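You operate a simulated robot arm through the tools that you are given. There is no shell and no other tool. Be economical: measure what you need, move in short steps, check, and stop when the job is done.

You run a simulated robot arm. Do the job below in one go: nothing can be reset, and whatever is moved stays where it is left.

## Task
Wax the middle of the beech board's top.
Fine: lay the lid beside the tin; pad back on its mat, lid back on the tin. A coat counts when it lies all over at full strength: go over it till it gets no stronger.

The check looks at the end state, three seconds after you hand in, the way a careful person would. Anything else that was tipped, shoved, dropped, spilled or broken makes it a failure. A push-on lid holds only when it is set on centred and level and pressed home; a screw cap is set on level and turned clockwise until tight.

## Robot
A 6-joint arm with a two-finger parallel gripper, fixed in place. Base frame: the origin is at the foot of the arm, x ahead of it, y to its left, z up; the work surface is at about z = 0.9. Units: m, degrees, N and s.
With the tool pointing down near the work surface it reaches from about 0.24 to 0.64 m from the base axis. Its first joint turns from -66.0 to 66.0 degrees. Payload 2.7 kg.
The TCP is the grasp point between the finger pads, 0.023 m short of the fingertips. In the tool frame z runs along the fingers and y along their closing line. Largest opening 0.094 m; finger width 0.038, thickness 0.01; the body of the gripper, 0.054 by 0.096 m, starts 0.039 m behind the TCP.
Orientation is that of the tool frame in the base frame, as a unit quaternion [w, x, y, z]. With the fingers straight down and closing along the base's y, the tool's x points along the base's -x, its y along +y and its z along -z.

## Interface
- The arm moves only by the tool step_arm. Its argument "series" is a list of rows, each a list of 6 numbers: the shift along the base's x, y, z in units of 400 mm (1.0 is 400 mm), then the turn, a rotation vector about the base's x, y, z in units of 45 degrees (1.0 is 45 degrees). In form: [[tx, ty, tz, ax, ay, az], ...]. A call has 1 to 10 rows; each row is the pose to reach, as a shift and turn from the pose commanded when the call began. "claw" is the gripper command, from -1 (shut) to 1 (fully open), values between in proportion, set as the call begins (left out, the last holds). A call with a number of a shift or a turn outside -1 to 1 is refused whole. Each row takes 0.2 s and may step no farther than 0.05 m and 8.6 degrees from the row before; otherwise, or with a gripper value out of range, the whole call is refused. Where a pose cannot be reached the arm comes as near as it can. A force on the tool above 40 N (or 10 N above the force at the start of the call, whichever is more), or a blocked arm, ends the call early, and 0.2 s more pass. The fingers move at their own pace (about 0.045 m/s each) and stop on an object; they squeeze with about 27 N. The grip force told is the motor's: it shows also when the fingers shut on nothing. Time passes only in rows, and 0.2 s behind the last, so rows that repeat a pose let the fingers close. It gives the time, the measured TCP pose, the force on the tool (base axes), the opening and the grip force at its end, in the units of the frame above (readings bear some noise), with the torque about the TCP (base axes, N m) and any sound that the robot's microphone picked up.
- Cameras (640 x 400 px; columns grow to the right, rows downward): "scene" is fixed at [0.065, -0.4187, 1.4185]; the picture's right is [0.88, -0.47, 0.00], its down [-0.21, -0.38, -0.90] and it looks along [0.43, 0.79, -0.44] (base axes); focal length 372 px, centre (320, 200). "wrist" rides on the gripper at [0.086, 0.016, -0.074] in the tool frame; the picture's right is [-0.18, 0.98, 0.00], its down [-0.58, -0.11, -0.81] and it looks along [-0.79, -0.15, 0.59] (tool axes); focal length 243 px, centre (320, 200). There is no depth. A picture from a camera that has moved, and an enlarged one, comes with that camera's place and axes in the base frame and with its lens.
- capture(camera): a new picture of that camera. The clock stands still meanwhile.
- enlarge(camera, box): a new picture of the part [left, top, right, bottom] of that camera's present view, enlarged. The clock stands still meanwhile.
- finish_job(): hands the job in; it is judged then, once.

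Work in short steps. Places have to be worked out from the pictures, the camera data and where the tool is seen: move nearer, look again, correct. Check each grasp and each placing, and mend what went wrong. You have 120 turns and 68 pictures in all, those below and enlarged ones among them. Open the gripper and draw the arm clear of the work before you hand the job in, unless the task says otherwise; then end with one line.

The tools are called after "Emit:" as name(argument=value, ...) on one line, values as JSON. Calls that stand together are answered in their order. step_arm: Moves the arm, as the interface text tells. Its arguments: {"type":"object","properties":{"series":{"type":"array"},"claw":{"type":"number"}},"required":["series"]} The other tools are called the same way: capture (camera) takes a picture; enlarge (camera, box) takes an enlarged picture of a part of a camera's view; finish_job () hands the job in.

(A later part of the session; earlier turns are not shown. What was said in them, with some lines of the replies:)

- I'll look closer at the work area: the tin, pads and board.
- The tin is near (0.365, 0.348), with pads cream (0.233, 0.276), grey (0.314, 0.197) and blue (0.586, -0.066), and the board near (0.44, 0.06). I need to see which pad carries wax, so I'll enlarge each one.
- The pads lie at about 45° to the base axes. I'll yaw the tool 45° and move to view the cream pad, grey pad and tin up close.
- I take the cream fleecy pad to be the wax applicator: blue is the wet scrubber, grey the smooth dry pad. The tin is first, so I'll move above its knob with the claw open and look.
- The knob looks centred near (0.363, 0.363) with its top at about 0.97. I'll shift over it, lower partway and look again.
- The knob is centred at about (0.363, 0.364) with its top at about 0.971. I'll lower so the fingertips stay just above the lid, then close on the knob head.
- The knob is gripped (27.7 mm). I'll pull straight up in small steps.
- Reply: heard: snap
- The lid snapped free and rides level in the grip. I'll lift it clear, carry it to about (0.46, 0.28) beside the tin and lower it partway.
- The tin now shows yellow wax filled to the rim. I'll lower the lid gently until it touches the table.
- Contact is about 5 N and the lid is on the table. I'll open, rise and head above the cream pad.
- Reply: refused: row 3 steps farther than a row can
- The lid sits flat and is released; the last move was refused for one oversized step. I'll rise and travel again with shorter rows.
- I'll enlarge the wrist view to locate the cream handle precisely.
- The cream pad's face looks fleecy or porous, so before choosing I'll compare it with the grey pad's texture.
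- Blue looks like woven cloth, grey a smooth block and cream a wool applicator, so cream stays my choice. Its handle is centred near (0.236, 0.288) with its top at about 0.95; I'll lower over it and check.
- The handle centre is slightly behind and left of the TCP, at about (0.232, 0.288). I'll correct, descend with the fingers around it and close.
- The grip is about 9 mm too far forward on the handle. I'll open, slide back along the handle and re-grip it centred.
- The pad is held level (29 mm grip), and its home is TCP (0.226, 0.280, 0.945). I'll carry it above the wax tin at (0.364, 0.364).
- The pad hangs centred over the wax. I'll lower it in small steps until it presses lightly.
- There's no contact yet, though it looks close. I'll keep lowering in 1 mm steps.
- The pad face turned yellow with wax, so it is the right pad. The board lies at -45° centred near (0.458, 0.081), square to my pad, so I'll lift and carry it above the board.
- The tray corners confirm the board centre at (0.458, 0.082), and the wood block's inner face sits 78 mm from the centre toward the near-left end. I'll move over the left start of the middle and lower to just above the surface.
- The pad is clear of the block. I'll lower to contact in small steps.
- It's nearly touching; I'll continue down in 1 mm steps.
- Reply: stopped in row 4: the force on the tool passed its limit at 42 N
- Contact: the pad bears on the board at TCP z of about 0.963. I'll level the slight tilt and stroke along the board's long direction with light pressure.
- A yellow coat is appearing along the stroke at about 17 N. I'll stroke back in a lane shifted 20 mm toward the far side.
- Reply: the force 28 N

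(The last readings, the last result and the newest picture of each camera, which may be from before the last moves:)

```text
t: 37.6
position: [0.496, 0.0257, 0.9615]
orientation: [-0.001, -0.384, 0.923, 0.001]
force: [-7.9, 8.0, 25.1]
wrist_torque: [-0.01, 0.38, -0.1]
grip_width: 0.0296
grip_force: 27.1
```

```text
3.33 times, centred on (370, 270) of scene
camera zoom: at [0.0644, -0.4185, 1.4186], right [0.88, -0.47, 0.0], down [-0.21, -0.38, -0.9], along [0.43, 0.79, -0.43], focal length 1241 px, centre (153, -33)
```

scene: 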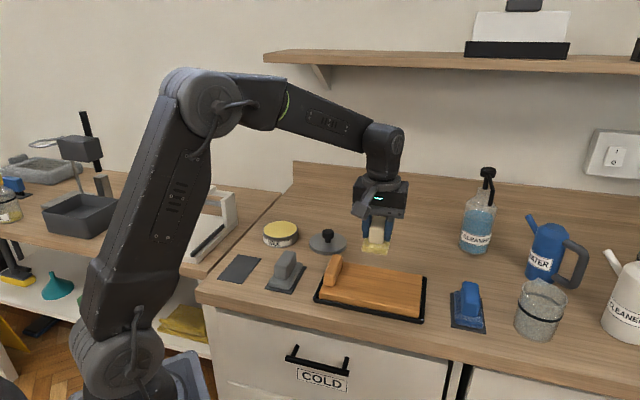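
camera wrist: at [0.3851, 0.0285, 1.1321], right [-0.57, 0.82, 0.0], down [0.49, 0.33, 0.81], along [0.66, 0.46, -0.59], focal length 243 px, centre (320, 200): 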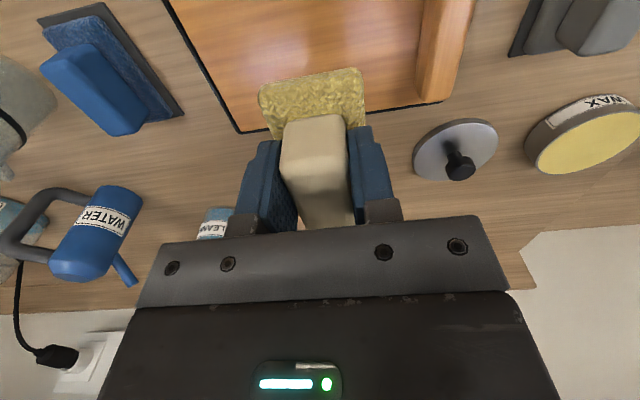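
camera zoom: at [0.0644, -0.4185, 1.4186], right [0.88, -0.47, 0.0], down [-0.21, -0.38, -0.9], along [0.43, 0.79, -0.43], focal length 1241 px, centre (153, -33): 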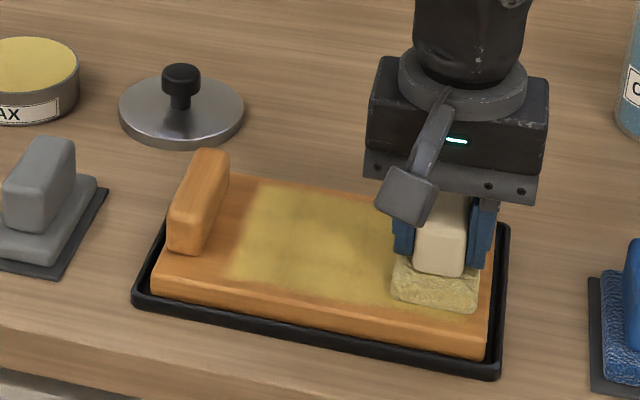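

The coat is filling in but is thin toward the front edge. I'll do two more strokes 10 mm nearer the front, slightly lighter.

Emit:
step_arm(series=[[-0.018, -0.018, 0.001, 0, 0, 0], [-0.044, 0.008, 0.001, 0, 0, 0], [-0.07, 0.034, 0.001, 0, 0, 0], [-0.096, 0.06, 0.001, 0, 0, 0], [-0.122, 0.086, 0.001, 0, 0, 0], [-0.148, 0.112, 0.001, 0, 0, 0], [-0.174, 0.138, 0.001, 0, 0, 0], [-0.2, 0.164, 0.001, 0, 0, 0], [-0.215, 0.179, 0.001, 0, 0, 0]])

Emit:
step_arm(series=[[0, 0, 0, 0, 0, 0], [0.03, -0.03, 0, 0, 0, 0], [0.06, -0.06, 0, 0, 0, 0], [0.09, -0.09, 0, 0, 0, 0], [0.12, -0.12, 0, 0, 0, 0], [0.15, -0.15, 0, 0, 0, 0], [0.18, -0.18, 0, 0, 0, 0], [0.205, -0.205, 0, 0, 0, 0]])

Emit:
step_arm(series=[[0, 0, 0.05, 0, 0, 0], [0, 0, 0.12, 0, 0, 0], [0, 0.08, 0.2, 0, 0, 0], [0, 0.18, 0.2, 0, 0, 0], [0, 0.18, 0.2, 0, 0, 0]])

Emit:
enlarge(camera="scene", box=[290, 210, 450, 330])

```text
t: 39.6
position: [0.4093, 0.0948, 0.9631]
orientation: [-0.002, -0.383, 0.924, 0.001]
force: [1.1, -1.1, 2.3]
wrist_torque: [0.02, -0.16, -0.1]
grip_width: 0.0296
grip_force: 26.7
```

```text
t: 41.4
position: [0.493, 0.0133, 0.9638]
orientation: [-0.001, -0.383, 0.924, 0.001]
force: [-0.3, -0.1, 0.5]
wrist_torque: [0.0, 0.03, -0.01]
grip_width: 0.0294
grip_force: 27.2
```

```text
t: 42.6
position: [0.4966, 0.0881, 1.0434]
orientation: [-0.003, -0.383, 0.924, 0.001]
force: [0.0, 0.8, -0.3]
wrist_torque: [-0.02, 0.02, 0.01]
grip_width: 0.0296
grip_force: 26.9
```

```text
3.33 times, centred on (370, 270) of scene
camera zoom: at [0.065, -0.4187, 1.4185], right [0.88, -0.47, 0.0], down [-0.21, -0.38, -0.9], along [0.43, 0.79, -0.44], focal length 1241 px, centre (153, -33)
```

zoom: 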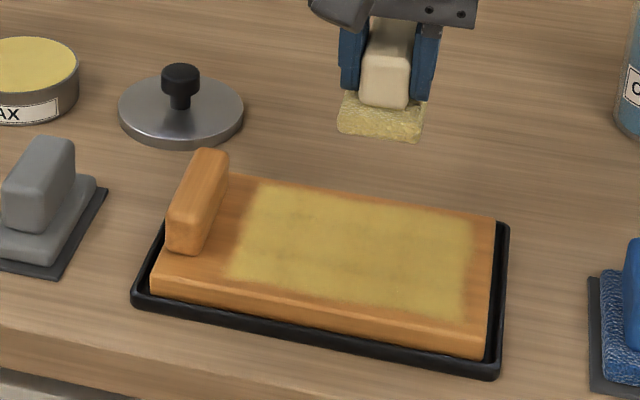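

Coverage is good, but the last strokes were too light, leaving the front strip bare and slight mottling. I'll reload in the tin for another full set.

Emit:
step_arm(series=[[-0.04, 0.08, 0, 0, 0, 0], [-0.08, 0.17, 0, 0, 0, 0], [-0.12, 0.26, 0, 0, 0, 0], [-0.16, 0.35, 0, 0, 0, 0], [-0.205, 0.44, 0, 0, 0, 0], [-0.25, 0.53, 0, 0, 0, 0], [-0.29, 0.62, 0, 0, 0, 0], [-0.328, 0.694, 0, 0, 0, 0], [-0.328, 0.694, -0.08, 0, 0, 0], [-0.328, 0.694, -0.165, 0, 0, 0]])

Emit:
step_arm(series=[[0, 0, 0, 0, 0, 0], [0, 0, -0.004, 0, 0, 0], [0, 0, -0.008, 0, 0, 0], [0, 0, -0.011, 0, 0, 0], [0, 0, -0.014, 0, 0, 0]])

Emit:
enlarge(camera="scene", box=[230, 180, 330, 260])

```text
t: 44.8
position: [0.3621, 0.365, 0.9749]
orientation: [-0.002, -0.384, 0.923, 0.001]
force: [0.4, -0.3, -0.8]
wrist_torque: [0.01, 0.02, -0.01]
grip_width: 0.0295
grip_force: 26.7
```

```text
t: 46.0
position: [0.3609, 0.3632, 0.9705]
orientation: [-0.001, -0.383, 0.924, 0.001]
force: [-0.7, 0.3, 5.2]
wrist_torque: [-0.23, 0.13, -0.05]
grip_width: 0.0294
grip_force: 26.7
```

```text
5.00 times, centred on (280, 220) of scene
camera zoom: at [0.0649, -0.4187, 1.4184], right [0.88, -0.47, 0.0], down [-0.21, -0.38, -0.9], along [0.43, 0.79, -0.43], focal length 1861 px, centre (520, 100)
```

zoom: 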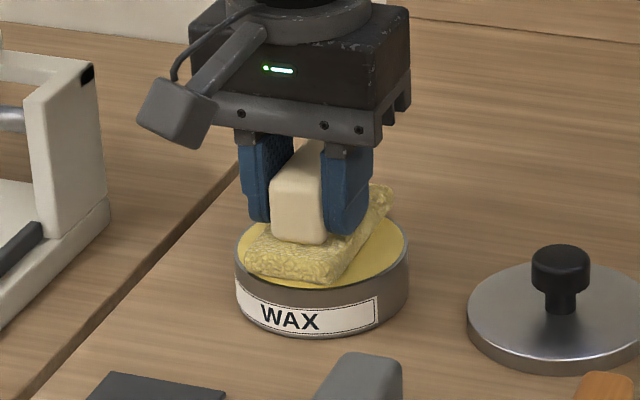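

The pad is reloaded. I'll return over the front-left start at (0.411, 0.098) and come down close to the surface.

Emit:
step_arm(series=[[0, 0, 0.06, 0, 0, 0], [0, 0, 0.12, 0, 0, 0], [0.01, -0.05, 0.174, 0, 0, 0], [0.03, -0.16, 0.174, 0, 0, 0], [0.05, -0.27, 0.174, 0, 0, 0], [0.07, -0.38, 0.174, 0, 0, 0], [0.09, -0.49, 0.174, 0, 0, 0], [0.11, -0.6, 0.174, 0, 0, 0], [0.124, -0.663, 0.1, 0, 0, 0], [0.124, -0.663, 0.02, 0, 0, 0]])

Emit:
step_arm(series=[[0, 0, 0, 0, 0, 0], [0, 0, -0.015, 0, 0, 0], [0, 0, -0.025, 0, 0, 0], [0, 0, -0.028, 0, 0, 0]])

```text
t: 48.2
position: [0.4088, 0.0984, 0.9813]
orientation: [-0.003, -0.384, 0.923, 0.002]
force: [-0.6, -0.3, -0.7]
wrist_torque: [-0.02, 0.0, 0.0]
grip_width: 0.0293
grip_force: 26.9
```

```text
t: 49.2
position: [0.4107, 0.0988, 0.9675]
orientation: [-0.002, -0.383, 0.924, 0.001]
force: [0.0, -0.2, -0.5]
wrist_torque: [0.0, 0.01, 0.0]
grip_width: 0.0291
grip_force: 26.4
```

It's just above the surface; I'll level and press down to about 10–15 N.

Emit:
step_arm(series=[[0, 0, -0.005, 0, -0.006, 0], [0, 0, -0.009, 0, -0.006, 0], [0, 0, -0.012, 0, -0.006, 0], [0, 0, -0.0135, 0, -0.006, 0]])

```text
t: 50.2
position: [0.412, 0.0991, 0.9626]
orientation: [0.001, -0.383, 0.924, 0.001]
force: [-1.7, 0.2, 1.9]
wrist_torque: [-0.04, 0.17, -0.05]
grip_width: 0.0295
grip_force: 27.2
```

Light contact. I'll press a bit more and run front-lane strokes out and back.

Emit:
step_arm(series=[[0, 0, -0.003, 0, 0, 0], [0.025, -0.025, -0.003, 0, 0, 0], [0.05, -0.05, -0.003, 0, 0, 0], [0.075, -0.075, -0.003, 0, 0, 0], [0.1, -0.1, -0.003, 0, 0, 0], [0.125, -0.125, -0.003, 0, 0, 0], [0.15, -0.15, -0.003, 0, 0, 0], [0.175, -0.175, -0.003, 0, 0, 0], [0.203, -0.203, -0.003, 0, 0, 0]])

Emit:
step_arm(series=[[0.006, 0.006, 0, 0, 0, 0], [-0.02, 0.032, 0, 0, 0, 0], [-0.046, 0.058, 0, 0, 0, 0], [-0.072, 0.084, 0, 0, 0, 0], [-0.098, 0.11, 0, 0, 0, 0], [-0.124, 0.136, 0, 0, 0, 0], [-0.15, 0.162, 0, 0, 0, 0], [-0.176, 0.188, 0, 0, 0, 0], [-0.197, 0.209, 0, 0, 0, 0]])

Emit:
step_arm(series=[[0.03, 0.03, 0, 0, 0, 0], [0.06, 0.0, 0, 0, 0, 0], [0.085, -0.025, 0, 0, 0, 0], [0.11, -0.05, 0, 0, 0, 0], [0.135, -0.075, 0, 0, 0, 0], [0.16, -0.1, 0, 0, 0, 0], [0.185, -0.125, 0, 0, 0, 0], [0.21, -0.15, 0, 0, 0, 0], [0.233, -0.173, 0, 0, 0, 0]])

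Emit:
enlarge(camera="scene", box=[290, 210, 450, 330])

```text
t: 52.2
position: [0.4925, 0.0174, 0.9619]
orientation: [0.001, -0.384, 0.923, 0.0]
force: [-6.7, 6.4, 19.3]
wrist_torque: [0.13, 0.1, 0.0]
grip_width: 0.0295
grip_force: 26.6
```

```text
t: 54.2
position: [0.4129, 0.1003, 0.9622]
orientation: [0.001, -0.384, 0.923, -0.001]
force: [5.1, -8.0, 18.8]
wrist_torque: [-0.11, 0.0, 0.01]
grip_width: 0.0295
grip_force: 27.1
```

```text
t: 56.2
position: [0.5076, 0.0303, 0.9612]
orientation: [0.002, -0.382, 0.924, 0.0]
force: [-5.2, 7.0, 18.5]
wrist_torque: [0.29, -0.12, 0.02]
grip_width: 0.0297
grip_force: 26.9
```

```text
3.33 times, centred on (370, 270) of scene
camera zoom: at [0.0645, -0.4185, 1.4185], right [0.88, -0.47, 0.0], down [-0.21, -0.38, -0.9], along [0.43, 0.79, -0.43], focal length 1241 px, centre (153, -33)
```

zoom: 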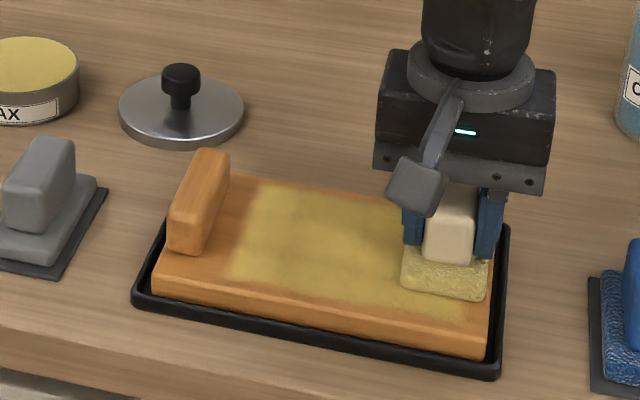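

The coat's outline stays put now, so it seems to fill the middle patch. I'll finish with more passes in the far and middle lanes to bring it to full strength.

Emit:
step_arm(series=[[0, 0, 0, 0, 0, 0], [-0.026, 0.026, 0, 0, 0, 0], [-0.052, 0.052, 0, 0, 0, 0], [-0.078, 0.078, 0, 0, 0, 0], [-0.104, 0.104, 0, 0, 0, 0], [-0.13, 0.13, 0, 0, 0, 0], [-0.156, 0.156, 0, 0, 0, 0], [-0.182, 0.182, 0, 0, 0, 0], [-0.2, 0.2, 0, 0, 0, 0]])

Emit:
step_arm(series=[[0.02, 0.02, 0, 0, 0, 0], [0.046, -0.006, 0, 0, 0, 0], [0.072, -0.032, 0, 0, 0, 0], [0.098, -0.058, 0, 0, 0, 0], [0.124, -0.084, 0, 0, 0, 0], [0.15, -0.11, 0, 0, 0, 0], [0.176, -0.136, 0, 0, 0, 0], [0.202, -0.162, 0, 0, 0, 0], [0.22, -0.18, 0, 0, 0, 0]])

Emit:
step_arm(series=[[0, 0, 0, 0, 0, 0], [-0.026, 0.026, 0, 0, 0, 0], [-0.052, 0.052, 0, 0, 0, 0], [-0.078, 0.078, 0, 0, 0, 0], [-0.104, 0.104, 0, 0, 0, 0], [-0.13, 0.13, 0, 0, 0, 0], [-0.156, 0.156, 0, 0, 0, 0], [-0.182, 0.182, 0, 0, 0, 0], [-0.2, 0.2, 0, 0, 0, 0]])

Emit:
step_arm(series=[[0, 0, 0.05, 0, 0, 0], [0, 0, 0.12, 0, 0, 0], [0, 0.08, 0.2, 0, 0, 0], [0, 0.18, 0.2, 0, 0, 0], [0, 0.26, 0.2, 0, 0, 0], [0, 0.26, 0.2, 0, 0, 0]])

Emit:
enlarge(camera="scene", box=[290, 210, 450, 330])

```text
t: 58.2
position: [0.4272, 0.109, 0.9617]
orientation: [0.002, -0.384, 0.924, 0.0]
force: [6.6, -6.8, 21.9]
wrist_torque: [-0.21, 0.08, 0.05]
grip_width: 0.0294
grip_force: 27.1
```

```text
t: 60.2
position: [0.5142, 0.0382, 0.9604]
orientation: [0.001, -0.384, 0.923, 0.0]
force: [-9.2, 7.2, 21.6]
wrist_torque: [0.21, 0.16, 0.05]
grip_width: 0.0293
grip_force: 27.2
```

```text
t: 62.2
position: [0.4354, 0.117, 0.9611]
orientation: [0.003, -0.383, 0.924, -0.002]
force: [7.8, -10.4, 28.3]
wrist_torque: [-0.46, 0.31, 0.18]
grip_width: 0.0296
grip_force: 27.4
```

```text
t: 63.6
position: [0.4333, 0.2272, 1.0403]
orientation: [0.0, -0.384, 0.923, 0.0]
force: [-1.1, 0.2, -0.6]
wrist_torque: [0.0, 0.01, 0.0]
grip_width: 0.0295
grip_force: 27.4
```

```text
3.33 times, centred on (370, 270) of scene
camera zoom: at [0.065, -0.4187, 1.4185], right [0.88, -0.47, 0.0], down [-0.21, -0.38, -0.9], along [0.43, 0.79, -0.44], focal length 1241 px, centre (153, -33)
```

zoom: 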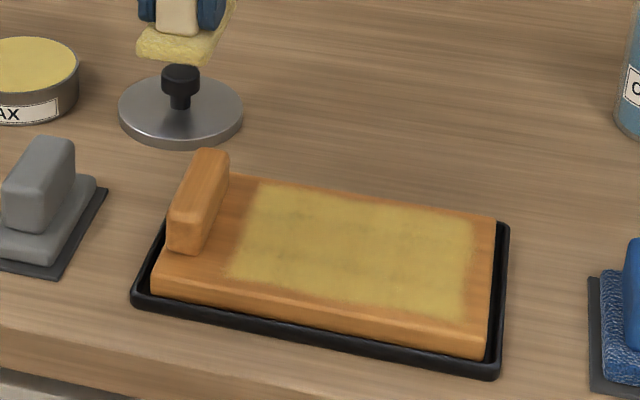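

The patch looks uniform. I'll enlarge it to check strength at the edges.

Emit:
enlarge(camera="scene", box=[340, 255, 440, 310])

Emit:
capture(camera="wrist")

```text
6.40 times, centred on (390, 282) of scene
camera zoom: at [0.065, -0.4187, 1.4185], right [0.88, -0.47, 0.0], down [-0.21, -0.38, -0.9], along [0.43, 0.79, -0.44], focal length 2382 px, centre (-128, -328)
```

zoom: 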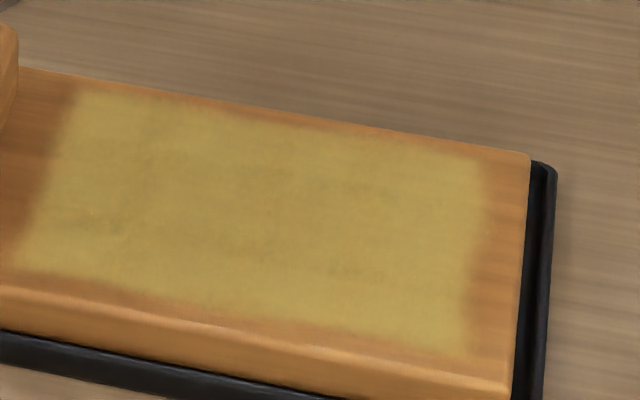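

```text
21 pictures are left
camera wrist: at [0.3598, 0.1766, 1.1157], right [-0.57, 0.82, 0.0], down [0.49, 0.33, 0.81], along [0.67, 0.46, -0.59], focal length 243 px, centre (320, 200)
```

wrist: 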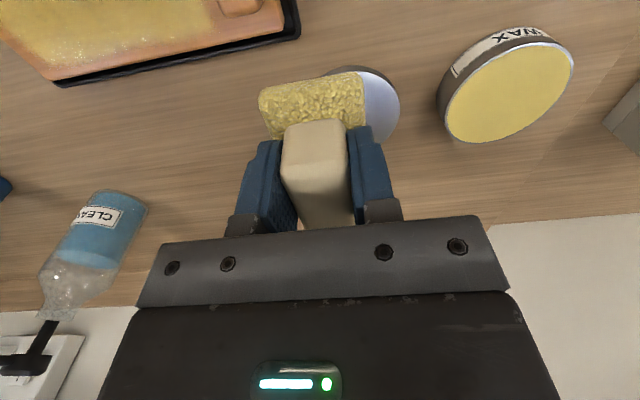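

The coat is uniform and has stopped changing along the front, left and right edges. To be sure of the far edge, I'll run one more set of strokes about 10 mm farther back.

Emit:
step_arm(series=[[0.006, -0.08, 0, 0, 0, 0], [0.012, -0.17, 0, 0, 0, 0], [0.0175, -0.248, -0.05, 0, 0, 0], [0.0175, -0.248, -0.12, 0, 0, 0], [0.0175, -0.248, -0.165, 0, 0, 0], [0.0175, -0.248, -0.18, 0, 0, 0], [0.0175, -0.248, -0.187, 0, 0, 0], [0.0175, -0.248, -0.19, 0, 0, 0]])

```text
t: 65.4
position: [0.4419, 0.1217, 0.9657]
orientation: [0.001, -0.383, 0.924, 0.001]
force: [-0.6, 0.5, -1.0]
wrist_torque: [-0.02, 0.02, 0.04]
grip_width: 0.0292
grip_force: 26.8
```

Emit:
step_arm(series=[[0.003, 0.012, -0.006, 0, 0, 0], [0.003, 0.012, -0.01, 0, 0, 0], [0.028, -0.013, -0.011, 0, 0, 0], [0.053, -0.038, -0.011, 0, 0, 0], [0.078, -0.063, -0.011, 0, 0, 0], [0.103, -0.088, -0.011, 0, 0, 0], [0.128, -0.113, -0.011, 0, 0, 0], [0.153, -0.138, -0.011, 0, 0, 0], [0.178, -0.163, -0.011, 0, 0, 0], [0.2, -0.185, -0.011, 0, 0, 0]])

Emit:
step_arm(series=[[-0.01, -0.01, 0, 0, 0, 0], [-0.036, 0.016, 0, 0, 0, 0], [-0.062, 0.042, 0, 0, 0, 0], [-0.088, 0.068, 0, 0, 0, 0], [-0.114, 0.094, 0, 0, 0, 0], [-0.14, 0.12, 0, 0, 0, 0], [-0.166, 0.146, 0, 0, 0, 0], [-0.192, 0.172, 0, 0, 0, 0], [-0.208, 0.188, 0, 0, 0, 0]])

Emit:
step_arm(series=[[0, 0, 0.05, 0, 0, 0], [0, 0, 0.12, 0, 0, 0], [0, 0.08, 0.2, 0, 0, 0], [0, 0.18, 0.2, 0, 0, 0], [0, 0.26, 0.2, 0, 0, 0], [0, 0.26, 0.2, 0, 0, 0]])

Emit:
enlarge(camera="scene", box=[340, 255, 440, 310])

```text
t: 67.6
position: [0.5229, 0.0501, 0.9615]
orientation: [0.001, -0.383, 0.924, 0.0]
force: [-6.1, 6.9, 19.4]
wrist_torque: [0.19, 0.13, -0.04]
grip_width: 0.0294
grip_force: 26.9
```

```text
t: 69.6
position: [0.4378, 0.1242, 0.9613]
orientation: [0.001, -0.383, 0.924, -0.001]
force: [6.8, -7.6, 22.6]
wrist_torque: [-0.11, -0.06, 0.02]
grip_width: 0.0293
grip_force: 27.1
```

```text
t: 71.0
position: [0.4369, 0.2281, 1.0356]
orientation: [0.0, -0.383, 0.924, 0.0]
force: [0.5, 0.5, -0.3]
wrist_torque: [-0.01, 0.02, -0.01]
grip_width: 0.0296
grip_force: 27.3
```

```text
6.40 times, centred on (390, 282) of scene
camera zoom: at [0.065, -0.4187, 1.4185], right [0.88, -0.47, 0.0], down [-0.21, -0.38, -0.9], along [0.43, 0.79, -0.44], focal length 2382 px, centre (-128, -328)
```

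zoom: 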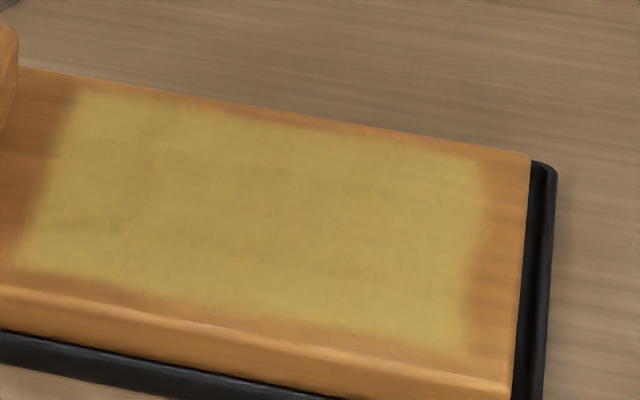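

Nothing changes any more, so the coat is saturated. Now I'll carry the pad back above its mat.

Emit:
step_arm(series=[[-0.08, 0.03, 0.02, 0, 0, 0], [-0.17, 0.06, 0.02, 0, 0, 0], [-0.26, 0.09, 0.02, 0, 0, 0], [-0.35, 0.12, 0.02, 0, 0, 0], [-0.44, 0.13, 0.02, 0, 0, 0], [-0.5265, 0.1295, 0.0, 0, 0, 0], [-0.5265, 0.1295, -0.1, 0, 0, 0], [-0.5265, 0.1295, -0.17, 0, 0, 0], [-0.5265, 0.1295, -0.17, 0, 0, 0]])

Emit:
enlarge(camera="scene", box=[190, 200, 290, 290])

Emit:
capture(camera="wrist")

```text
t: 73.0
position: [0.2279, 0.2828, 0.9716]
orientation: [0.001, -0.382, 0.924, 0.0]
force: [-0.3, 0.4, -0.4]
wrist_torque: [0.01, 0.03, 0.01]
grip_width: 0.0292
grip_force: 26.4
```

```text
4.44 times, centred on (240, 245) of scene
camera zoom: at [0.065, -0.4187, 1.4185], right [0.88, -0.47, 0.0], down [-0.21, -0.38, -0.9], along [0.43, 0.79, -0.44], focal length 1654 px, centre (676, 0)
```

zoom: 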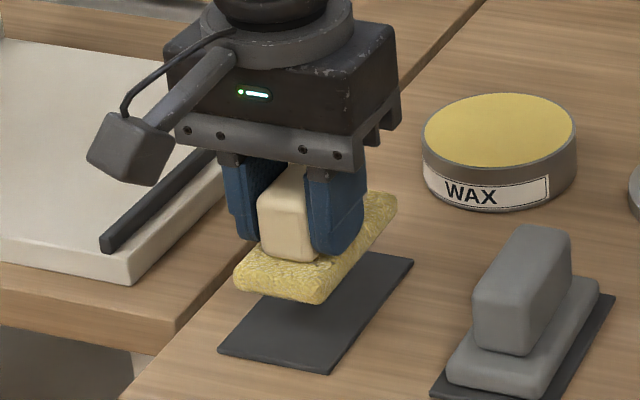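

```text
18 pictures are left
camera wrist: at [0.1551, 0.2318, 1.0468], right [-0.57, 0.82, 0.0], down [0.49, 0.33, 0.81], along [0.67, 0.46, -0.59], focal length 243 px, centre (320, 200)
```

wrist: 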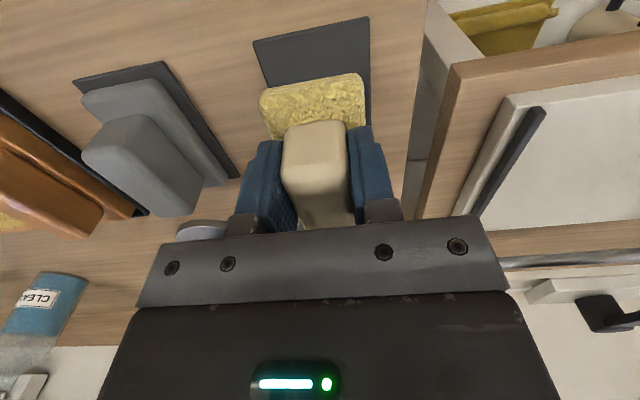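

I'm aligned to within 3 mm of home. I'll correct and lower onto the mat.

Emit:
step_arm(series=[[-0.004, -0.007, -0.03, 0, 0, 0], [-0.004, -0.007, -0.05, 0, 0, 0], [-0.004, -0.007, -0.06, 0, 0, 0], [-0.004, -0.007, -0.064, 0, 0, 0], [-0.004, -0.007, -0.067, 0, 0, 0]])

```text
t: 74.2
position: [0.2264, 0.278, 0.9452]
orientation: [0.001, -0.383, 0.924, 0.0]
force: [0.2, -0.5, -0.4]
wrist_torque: [-0.03, -0.02, 0.01]
grip_width: 0.0292
grip_force: 27.4
```

Emit:
step_arm(series=[[0, 0.003, -0.002, 0, 0, 0], [0, 0.003, -0.004, 0, 0, 0], [0, 0.003, -0.006, 0, 0, 0]])

Emit:
enlarge(camera="scene", box=[190, 200, 290, 290])

```text
t: 75.0
position: [0.2258, 0.2784, 0.9437]
orientation: [0.001, -0.383, 0.924, 0.001]
force: [0.2, -0.1, -1.1]
wrist_torque: [-0.02, 0.02, 0.03]
grip_width: 0.0291
grip_force: 26.8
```

```text
4.44 times, centred on (240, 245) of scene
camera zoom: at [0.065, -0.4187, 1.4185], right [0.88, -0.47, 0.0], down [-0.21, -0.38, -0.9], along [0.43, 0.79, -0.44], focal length 1654 px, centre (676, 0)
```

zoom: 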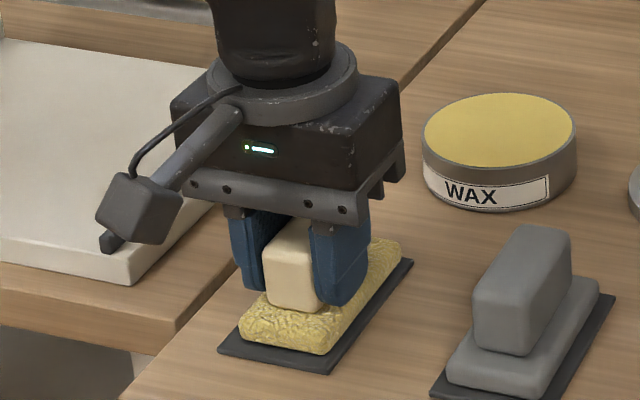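

Almost down; I'll lower a touch more to get contact.

Emit:
step_arm(series=[[0, 0, -0.002, 0, 0, 0], [0, 0, -0.004, 0, 0, 0], [0, 0, -0.006, 0, 0, 0]])

```text
t: 75.8
position: [0.2248, 0.2787, 0.9438]
orientation: [0.001, -0.384, 0.923, 0.001]
force: [-2.5, -6.4, 26.1]
wrist_torque: [-0.17, 0.1, -0.11]
grip_width: 0.0293
grip_force: 26.9
```

Firm contact on the mat. I'll ease off, release, rise and view.

Emit:
step_arm(series=[[0, 0, 0.005, 0, 0, 0], [0, 0, 0.005, 0, 0, 0]])

Emit:
step_arm(series=[[0, 0, 0, 0, 0, 0], [0, 0, 0, 0, 0, 0], [0, 0, 0, 0, 0, 0], [0, 0, 0, 0, 0, 0]], claw=1)

Emit:
step_arm(series=[[0, 0, 0.06, 0, 0, 0], [0, 0, 0.15, 0, 0, 0], [0, 0, 0.24, 0, 0, 0], [0.09, 0.0, 0.24, 0, 0, 0], [0.18, 0.0, 0.24, 0, 0, 0], [0.27, 0.0, 0.24, 0, 0, 0], [0.36, 0.0, 0.24, 0, 0, 0], [0.45, 0.0, 0.24, 0, 0, 0], [0.53, 0.0, 0.2, 0, 0, 0], [0.585, 0.005, 0.14, 0, 0, 0]])

Emit:
step_arm(series=[[0, 0, 0, 0, 0, 0]])

Emit:
capture(camera="scene")

Emit:
capture(camera="wrist")

```text
t: 76.4
position: [0.2265, 0.2787, 0.9431]
orientation: [0.001, -0.385, 0.923, 0.001]
force: [0.6, 3.4, 4.8]
wrist_torque: [0.31, -0.18, 0.15]
grip_width: 0.0295
grip_force: 27.3
```

```text
t: 77.4
position: [0.2256, 0.2783, 0.9424]
orientation: [0.001, -0.384, 0.923, 0.0]
force: [-0.6, 0.7, 0.0]
wrist_torque: [-0.01, -0.02, -0.02]
grip_width: 0.0942
grip_force: 0.0
```

```text
t: 79.6
position: [0.4599, 0.2818, 1.0006]
orientation: [0.0, -0.383, 0.924, 0.001]
force: [0.2, -0.3, 0.0]
wrist_torque: [-0.01, -0.02, -0.01]
grip_width: 0.094
grip_force: 0.1
```

```text
t: 80.0
position: [0.4596, 0.2804, 0.9997]
orientation: [0.001, -0.384, 0.923, 0.001]
force: [-0.5, 0.0, 0.2]
wrist_torque: [0.02, 0.02, -0.01]
grip_width: 0.094
grip_force: 0.1
```

```text
16 pictures are left
```

scene: 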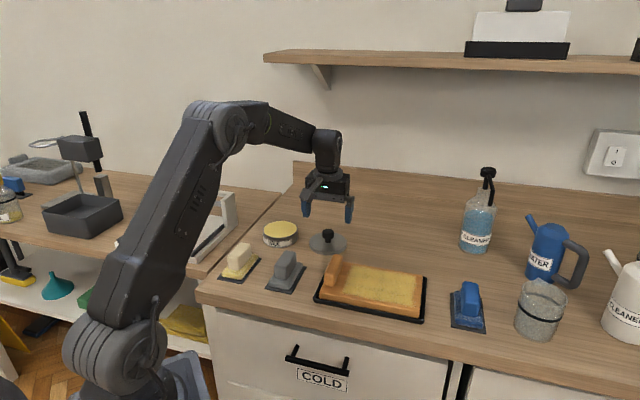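

```text
15 pictures are left
camera wrist: at [0.3874, 0.231, 1.0753], right [-0.57, 0.82, 0.0], down [0.49, 0.33, 0.81], along [0.67, 0.46, -0.59], focal length 243 px, centre (320, 200)
```

wrist: 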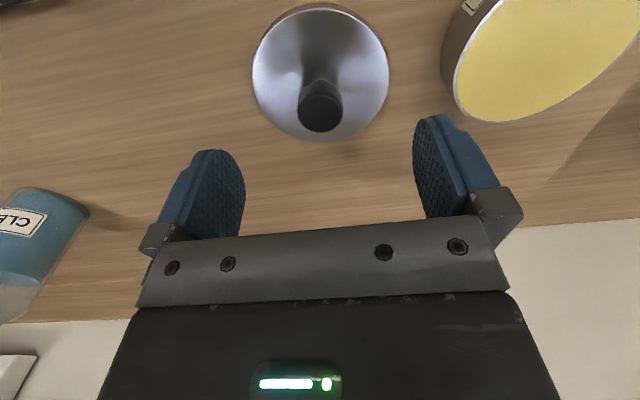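

The pad is back on its mat, and the knob is lined up between the fingers. I'll lower and grip the lid's knob.

Emit:
step_arm(series=[[0.001, 0.001, -0.06, 0, 0, 0], [0.001, 0.001, -0.12, 0, 0, 0], [0.001, 0.001, -0.141, 0, 0, 0], [0.001, 0.001, -0.141, 0, 0, 0]])

Emit:
step_arm(series=[[0, 0, 0, 0, 0, 0], [0, 0, 0, 0, 0, 0], [0, 0, 0, 0, 0, 0], [0, 0, 0, 0, 0, 0], [0, 0, 0, 0, 0, 0]], claw=-1)

Emit:
step_arm(series=[[0, 0, 0.05, 0, 0, 0], [0, 0, 0.13, 0, 0, 0], [0, 0, 0.2, 0, 0, 0], [-0.08, 0.07, 0.2, 0, 0, 0], [-0.16, 0.14, 0.2, 0, 0, 0], [-0.16, 0.14, 0.2, 0, 0, 0]])

Emit:
capture(camera="wrist")

Emit:
enlarge(camera="scene", box=[230, 140, 390, 260])

```text
t: 81.0
position: [0.4599, 0.2822, 0.944]
orientation: [0.0, -0.384, 0.923, 0.0]
force: [-0.5, 0.0, -0.6]
wrist_torque: [0.03, 0.01, -0.01]
grip_width: 0.094
grip_force: 0.1
```

```text
t: 82.2
position: [0.4581, 0.2827, 0.9436]
orientation: [0.001, -0.384, 0.923, 0.0]
force: [0.0, 1.2, 1.1]
wrist_torque: [0.02, 0.03, -0.01]
grip_width: 0.0281
grip_force: 26.5
```

```text
t: 83.6
position: [0.3974, 0.3396, 1.0207]
orientation: [0.001, -0.382, 0.924, 0.001]
force: [0.0, -0.8, 0.7]
wrist_torque: [0.0, -0.03, -0.01]
grip_width: 0.0279
grip_force: 26.6
```

```text
14 pictures are left
camera wrist: at [0.325, 0.2905, 1.096], right [-0.57, 0.82, 0.0], down [0.49, 0.33, 0.81], along [0.67, 0.46, -0.59], focal length 243 px, centre (320, 200)
```

wrist: 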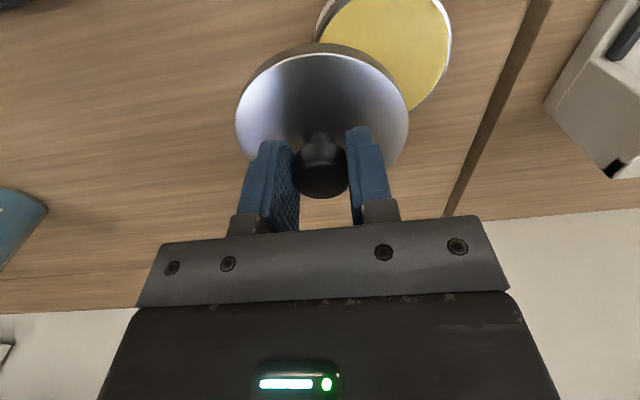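

```text
3.33 times, centred on (310, 200) of scene
camera zoom: at [0.065, -0.4187, 1.4185], right [0.88, -0.47, 0.0], down [-0.21, -0.38, -0.9], along [0.43, 0.79, -0.44], focal length 1241 px, centre (353, 200)
```

zoom: 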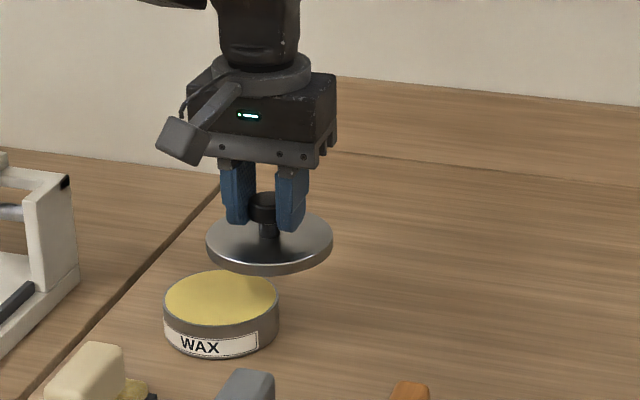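

The tin is where it was (identical outline) and the lid hangs level. I'll move over the tin at the removal spot (0.3647, 0.3643), slightly above the rim.

Emit:
step_arm(series=[[-0.041, 0.031, 0, 0, 0, 0], [-0.082, 0.062, 0, 0, 0, 0], [-0.082, 0.062, -0.05, 0, 0, 0], [-0.082, 0.062, -0.09, 0, 0, 0], [-0.082, 0.062, -0.09, 0, 0, 0]])

Emit:
step_arm(series=[[0, 0, 0, 0, 0, 0]])

Emit:
step_arm(series=[[0, 0, 0, 0, 0, 0]])

Emit:
step_arm(series=[[0, 0, 0, 0, 0, 0]])

Emit:
enlarge(camera="scene", box=[230, 180, 330, 260])

Emit:
capture(camera="wrist")

```text
t: 84.8
position: [0.3628, 0.3632, 0.9866]
orientation: [0.001, -0.384, 0.923, 0.0]
force: [-0.5, 0.0, -0.5]
wrist_torque: [-0.01, -0.01, 0.03]
grip_width: 0.0279
grip_force: 26.3
```

```text
t: 85.2
position: [0.3624, 0.3645, 0.9868]
orientation: [0.0, -0.383, 0.924, 0.0]
force: [-0.5, -0.7, 0.4]
wrist_torque: [0.0, 0.02, -0.01]
grip_width: 0.0278
grip_force: 27.3
```

```text
t: 85.6
position: [0.3629, 0.3636, 0.9879]
orientation: [0.0, -0.384, 0.923, 0.001]
force: [-0.3, 0.0, 0.3]
wrist_torque: [0.01, 0.02, -0.01]
grip_width: 0.028
grip_force: 27.1
```

```text
t: 86.0
position: [0.3619, 0.3634, 0.9868]
orientation: [0.001, -0.383, 0.924, 0.0]
force: [-0.4, 0.2, -0.6]
wrist_torque: [0.01, 0.04, 0.01]
grip_width: 0.0277
grip_force: 27.2
```

```text
5.00 times, centred on (280, 220) of scene
camera zoom: at [0.065, -0.4187, 1.4185], right [0.88, -0.47, 0.0], down [-0.21, -0.38, -0.9], along [0.43, 0.79, -0.44], focal length 1861 px, centre (520, 100)
```

zoom: 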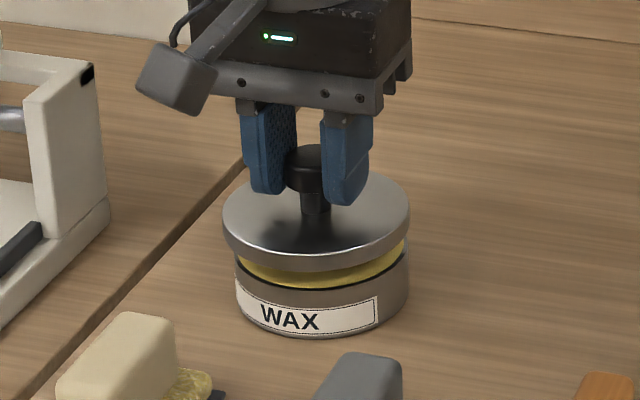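

```text
11 pictures are left
camera wrist: at [0.2905, 0.3136, 1.0618], right [-0.57, 0.82, 0.0], down [0.49, 0.33, 0.81], along [0.67, 0.46, -0.59], focal length 243 px, centre (320, 200)
```

wrist: 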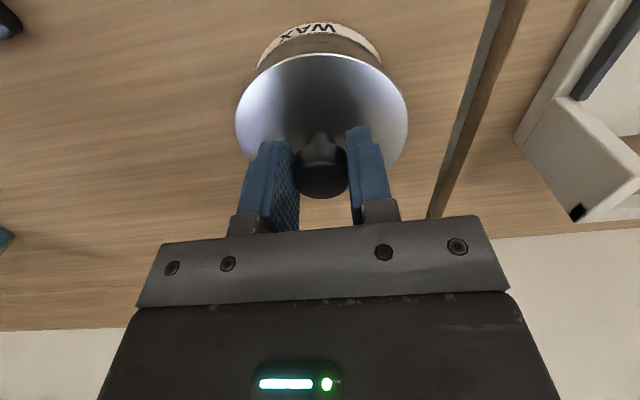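

Averaged readings and the outline both say the lid is about 2 mm short in x. I'll shift +2.4 mm and lower onto the tin.

Emit:
step_arm(series=[[0.006, 0.001, 0, 0, 0, 0], [0.006, 0.001, -0.01, 0, 0, 0], [0.006, 0.001, -0.02, 0, 0, 0], [0.006, 0.001, -0.026, 0, 0, 0], [0.006, 0.001, -0.026, 0, 0, 0]])

Emit:
enlarge(camera="scene", box=[230, 180, 330, 260])

```text
t: 87.2
position: [0.3667, 0.3638, 0.9764]
orientation: [0.0, -0.383, 0.924, 0.001]
force: [0.3, 0.5, 0.4]
wrist_torque: [-0.02, 0.01, -0.01]
grip_width: 0.0279
grip_force: 26.7
```

```text
5.00 times, centred on (280, 220) of scene
camera zoom: at [0.065, -0.4187, 1.4185], right [0.88, -0.47, 0.0], down [-0.21, -0.38, -0.9], along [0.43, 0.79, -0.44], focal length 1861 px, centre (520, 100)
```

zoom: 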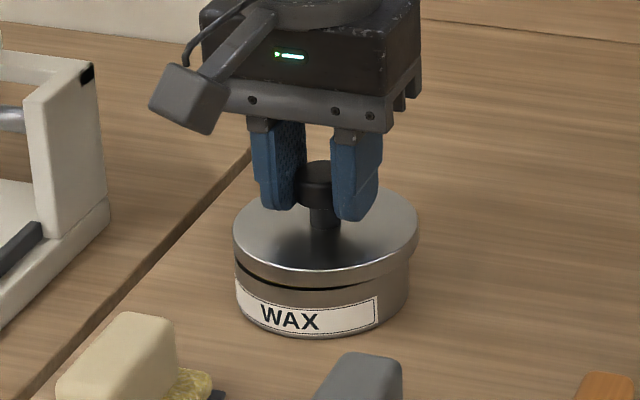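

It overshot by about 2 mm to the right. I'll correct x back by 1.8 mm and recheck.

Emit:
step_arm(series=[[-0.0045, 0.0005, 0, 0, 0, 0], [-0.0045, 0.0005, 0, 0, 0, 0], [-0.0045, 0.0005, 0, 0, 0, 0]])

Emit:
step_arm(series=[[0, 0, 0, 0, 0, 0]])

Emit:
step_arm(series=[[0, 0, 0, 0, 0, 0]])

Emit:
enlarge(camera="scene", box=[230, 180, 330, 260])

```text
t: 88.0
position: [0.3661, 0.3631, 0.9767]
orientation: [0.001, -0.383, 0.924, 0.0]
force: [-0.3, -0.4, -0.5]
wrist_torque: [-0.03, 0.03, 0.01]
grip_width: 0.0279
grip_force: 27.1
```

```text
t: 88.4
position: [0.3651, 0.3629, 0.977]
orientation: [0.001, -0.383, 0.924, 0.0]
force: [0.1, 1.5, 0.3]
wrist_torque: [0.01, -0.03, -0.02]
grip_width: 0.0279
grip_force: 27.2
```

```text
t: 88.8
position: [0.3654, 0.363, 0.976]
orientation: [0.001, -0.383, 0.924, 0.0]
force: [0.4, 0.4, -0.1]
wrist_torque: [0.02, 0.01, 0.0]
grip_width: 0.0276
grip_force: 26.9
```

```text
5.00 times, centred on (280, 220) of scene
camera zoom: at [0.065, -0.4187, 1.4185], right [0.88, -0.47, 0.0], down [-0.21, -0.38, -0.9], along [0.43, 0.79, -0.44], focal length 1861 px, centre (520, 100)
```

zoom: 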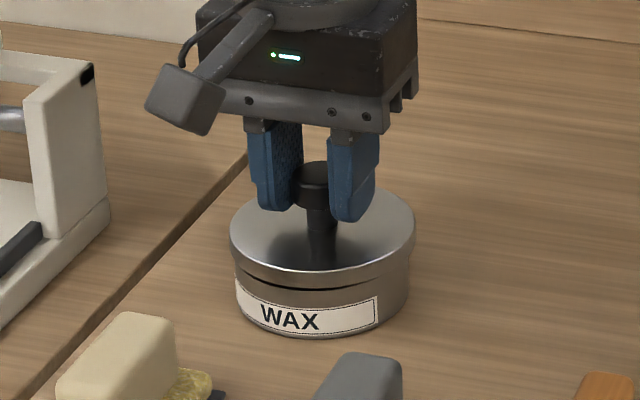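

The lid's outline is now centred over the tin. I'll nudge y +1 mm and lower to seat it, pressing gently at first.

Emit:
step_arm(series=[[0, 0.0025, -0.005, 0, 0, 0], [0, 0.0025, -0.01, 0, 0, 0], [0, 0.0025, -0.015, 0, 0, 0], [0, 0.0025, -0.019, 0, 0, 0]])

```text
t: 89.8
position: [0.3652, 0.3654, 0.9688]
orientation: [0.0, -0.384, 0.923, 0.0]
force: [-0.4, -0.7, -1.4]
wrist_torque: [-0.01, 0.02, -0.01]
grip_width: 0.0277
grip_force: 27.3
```

Emit:
step_arm(series=[[0, 0, -0.002, 0, 0, 0], [0, 0, -0.004, 0, 0, 0], [0, 0, -0.006, 0, 0, 0], [0, 0, -0.008, 0, 0, 0]])

Emit:
enlarge(camera="scene", box=[230, 180, 330, 260])

```text
t: 90.8
position: [0.3637, 0.3642, 0.9653]
orientation: [0.001, -0.383, 0.924, 0.0]
force: [-0.8, -2.3, 7.4]
wrist_torque: [-0.06, 0.07, 0.02]
grip_width: 0.0277
grip_force: 27.5
```

```text
5.00 times, centred on (280, 220) of scene
camera zoom: at [0.0649, -0.4188, 1.4184], right [0.88, -0.47, 0.0], down [-0.21, -0.38, -0.9], along [0.43, 0.79, -0.43], focal length 1861 px, centre (520, 100)
```

zoom: 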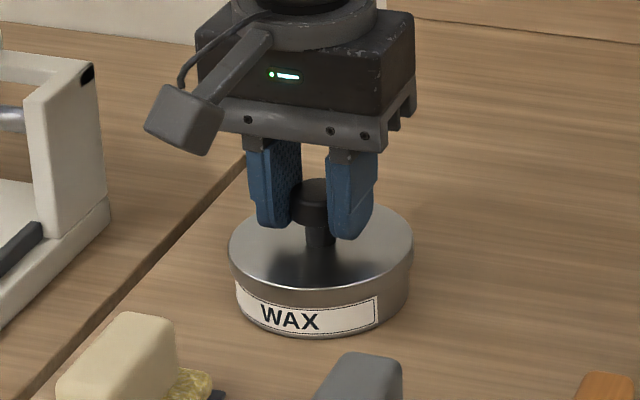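

The lid is in touch, level and centred at 7 N. No snap yet, so I'll press harder.

Emit:
step_arm(series=[[0, 0, -0.002, 0, 0, 0], [0, 0, -0.004, 0, 0, 0], [0, 0, -0.006, 0, 0, 0], [0, 0, -0.008, 0, 0, 0]])

```text
t: 91.8
position: [0.3644, 0.3659, 0.9655]
orientation: [0.004, -0.384, 0.923, 0.001]
force: [-5.7, -1.3, 32.6]
wrist_torque: [0.07, 0.07, 0.01]
grip_width: 0.0274
grip_force: 27.0
```

Emit:
step_arm(series=[[0, 0, -0.002, 0, 0, 0], [0, 0, -0.004, 0, 0, 0], [0, 0, -0.006, 0, 0, 0]])

Emit:
enlarge(camera="scene", box=[230, 180, 330, 260])

```text
t: 92.6
position: [0.3663, 0.3647, 0.9641]
orientation: [0.005, -0.383, 0.924, 0.002]
force: [2.7, 1.4, 32.0]
wrist_torque: [0.14, -0.16, -0.04]
grip_width: 0.0279
grip_force: 26.8
```

```text
5.00 times, centred on (280, 220) of scene
camera zoom: at [0.0647, -0.419, 1.4183], right [0.88, -0.47, 0.0], down [-0.21, -0.38, -0.9], along [0.43, 0.79, -0.43], focal length 1861 px, centre (520, 100)
```

zoom: 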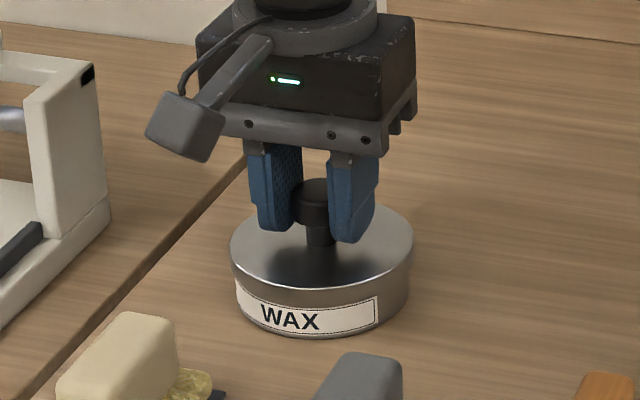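

No snap yet at 32 N. I'll push a bit further.

Emit:
step_arm(series=[[0, 0, -0.002, 0, 0, 0], [0, 0, -0.004, 0, 0, 0], [0, 0, -0.005, 0, 0, 0], [0, 0, -0.005, 0, 0, 0]])

```text
t: 93.6
position: [0.3665, 0.3652, 0.9622]
orientation: [0.005, -0.384, 0.924, 0.002]
force: [1.3, 0.7, 33.3]
wrist_torque: [0.14, -0.15, 0.01]
grip_width: 0.0281
grip_force: 26.4
```

The fingers are sliding down the knob at 33 N. I'll release, close the fingers above and press down on top of the knob instead.

Emit:
step_arm(series=[[0, 0, 0, 0, 0, 0], [0, 0, 0, 0, 0, 0], [0, 0, 0, 0, 0, 0], [0, 0, 0, 0, 0, 0]], claw=1)

Emit:
step_arm(series=[[0, 0, 0.05, 0, 0, 0], [0, 0, 0.13, 0, 0, 0], [0, 0, 0.13, 0, 0, 0]])

Emit:
step_arm(series=[[0, 0, 0, 0, 0, 0], [0, 0, 0, 0, 0, 0], [0, 0, 0, 0, 0, 0], [0, 0, 0, 0, 0, 0], [0, 0, 0, 0, 0, 0], [0, 0, 0, 0, 0, 0]], claw=-1)

Emit:
enlarge(camera="scene", box=[230, 160, 330, 260])

```text
t: 94.6
position: [0.3647, 0.3643, 0.957]
orientation: [0.0, -0.383, 0.924, 0.0]
force: [-0.1, -0.2, -0.1]
wrist_torque: [0.02, 0.01, 0.0]
grip_width: 0.0939
grip_force: 0.1
heard: snap
```

```text
t: 95.4
position: [0.3636, 0.3681, 1.0072]
orientation: [0.001, -0.383, 0.924, 0.0]
force: [0.5, -0.9, -0.4]
wrist_torque: [-0.03, 0.03, 0.01]
grip_width: 0.0942
grip_force: 0.1
```

```text
t: 96.8
position: [0.3641, 0.3667, 1.0073]
orientation: [0.001, -0.383, 0.924, 0.001]
force: [1.5, -0.4, -0.6]
wrist_torque: [0.0, 0.01, 0.0]
grip_width: 0.0001
grip_force: 26.9
```

```text
4.00 times, centred on (280, 210) of scene
camera zoom: at [0.065, -0.4187, 1.4185], right [0.88, -0.47, 0.0], down [-0.21, -0.38, -0.9], along [0.43, 0.79, -0.44], focal length 1489 px, centre (480, 160)
```

zoom: 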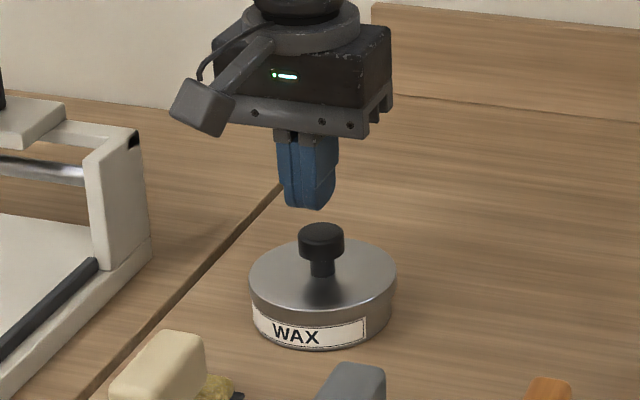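

I heard the snap, and the lid looks level. I'll confirm by pressing on the knob top with closed fingers.

Emit:
step_arm(series=[[0.001, -0.005, -0.01, 0, 0, 0], [0.001, -0.005, -0.022, 0, 0, 0], [0.001, -0.005, -0.028, 0, 0, 0], [0.001, -0.005, -0.032, 0, 0, 0], [0.001, -0.005, -0.034, 0, 0, 0], [0.001, -0.005, -0.036, 0, 0, 0], [0.001, -0.005, -0.038, 0, 0, 0], [0.001, -0.005, -0.04, 0, 0, 0]])

```text
t: 98.6
position: [0.3638, 0.3616, 0.9948]
orientation: [0.001, -0.383, 0.924, 0.001]
force: [0.4, -1.0, 0.0]
wrist_torque: [0.01, -0.01, -0.02]
grip_width: 0.0001
grip_force: 27.0
```

Emit:
step_arm(series=[[0, 0.005, 0, 0, 0, 0], [0, 0.005, -0.003, 0, 0, 0], [0, 0.005, -0.006, 0, 0, 0], [0, 0.005, -0.009, 0, 0, 0], [0, 0.005, -0.012, 0, 0, 0], [0, 0.005, -0.014, 0, 0, 0], [0, 0.005, -0.016, 0, 0, 0]])

```text
t: 100.2
position: [0.3647, 0.3649, 0.9885]
orientation: [0.001, -0.384, 0.923, 0.0]
force: [0.2, 0.3, -0.2]
wrist_torque: [0.02, 0.0, -0.04]
grip_width: 0.0001
grip_force: 27.2
```

Emit:
step_arm(series=[[0, 0, -0.003, 0, 0, 0], [0, 0, -0.006, 0, 0, 0], [0, 0, -0.009, 0, 0, 0], [0, 0, -0.012, 0, 0, 0], [0, 0, -0.015, 0, 0, 0], [0, 0, -0.018, 0, 0, 0]])

Emit:
enlarge(camera="scene", box=[230, 180, 330, 260])

```text
t: 101.5
position: [0.3665, 0.3651, 0.9862]
orientation: [0.004, -0.384, 0.923, 0.001]
force: [-4.4, -3.4, 6.6]
wrist_torque: [-0.13, 0.13, 0.01]
grip_width: 0.0
grip_force: 26.9
stopped in row 6: the force on the tool passed its limit at 43 N (the readings are from after the stop); the commanded pose is now the measured one
```

```text
5.00 times, centred on (280, 220) of scene
camera zoom: at [0.0648, -0.4189, 1.4184], right [0.88, -0.47, 0.0], down [-0.21, -0.38, -0.9], along [0.43, 0.79, -0.43], focal length 1861 px, centre (520, 100)
```

zoom: 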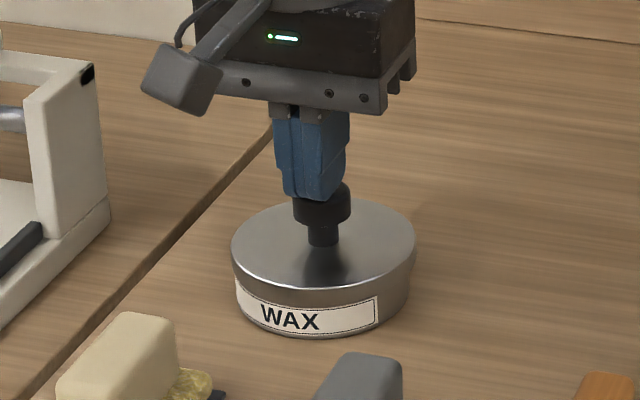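

I pressed the knob to 43 N with no further movement, so the lid is home. I'll rise clear, open and take a final look.

Emit:
step_arm(series=[[0, 0, 0.06, 0, 0, 0], [0, 0, 0.16, 0, 0, 0], [-0.02, -0.02, 0.27, 0, 0, 0], [-0.05, -0.08, 0.36, 0, 0, 0], [-0.08, -0.16, 0.42, 0, 0, 0], [-0.1, -0.25, 0.45, 0, 0, 0], [-0.1, -0.25, 0.45, 0, 0, 0], [-0.1, -0.25, 0.45, 0, 0, 0]], claw=1)

Emit:
enlarge(camera="scene", box=[200, 200, 360, 300])

Emit:
capture(camera="scene")

```text
t: 103.3
position: [0.3249, 0.2654, 1.1612]
orientation: [0.002, -0.383, 0.924, 0.0]
force: [-0.7, 0.6, 0.5]
wrist_torque: [-0.01, 0.02, 0.0]
grip_width: 0.0939
grip_force: 0.0
```

```text
4.00 times, centred on (280, 250) of scene
camera zoom: at [0.065, -0.4187, 1.4185], right [0.88, -0.47, 0.0], down [-0.21, -0.38, -0.9], along [0.43, 0.79, -0.44], focal length 1489 px, centre (480, 0)
```

zoom: 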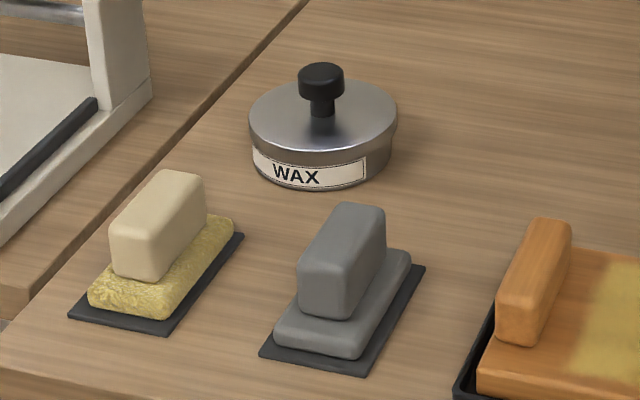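

```text
3 pictures are left
```

scene: 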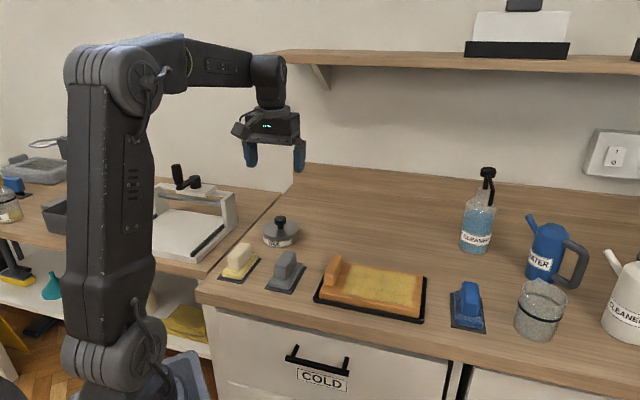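

The lid reads about 1 mm off its original outline. I'll zoom in to check it is level and flush.

Emit:
enlarge(camera="scene", box=[255, 210, 305, 250])

```text
10.00 times, centred on (280, 230) of scene
camera zoom: at [0.065, -0.4187, 1.4185], right [0.88, -0.47, 0.0], down [-0.21, -0.38, -0.9], along [0.43, 0.79, -0.44], focal length 3722 px, centre (720, -100)
```

zoom: 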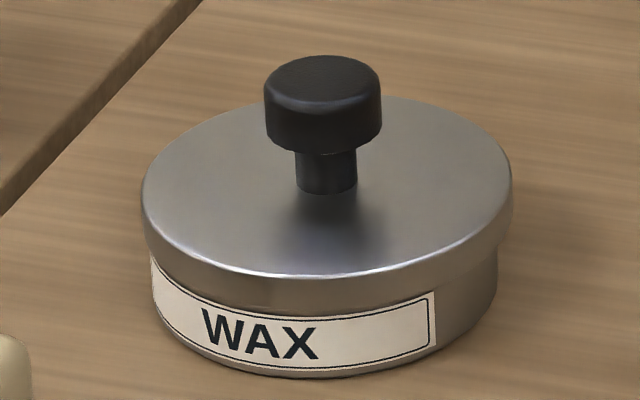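

The lid is flush and level all round, and the snap plus the 43 N press say it is seated. The coat is full, the pad is on its mat and the arm is clear, so I'm handing in.

Emit:
finish_job()

```text
The job is handed in.
```

I waxed the middle of the board until the coat stopped getting stronger, put the pad back on its mat and snapped the lid onto the tin; the lid sits level, about 1 mm off its original outline, and I did not tug it to test the hold.
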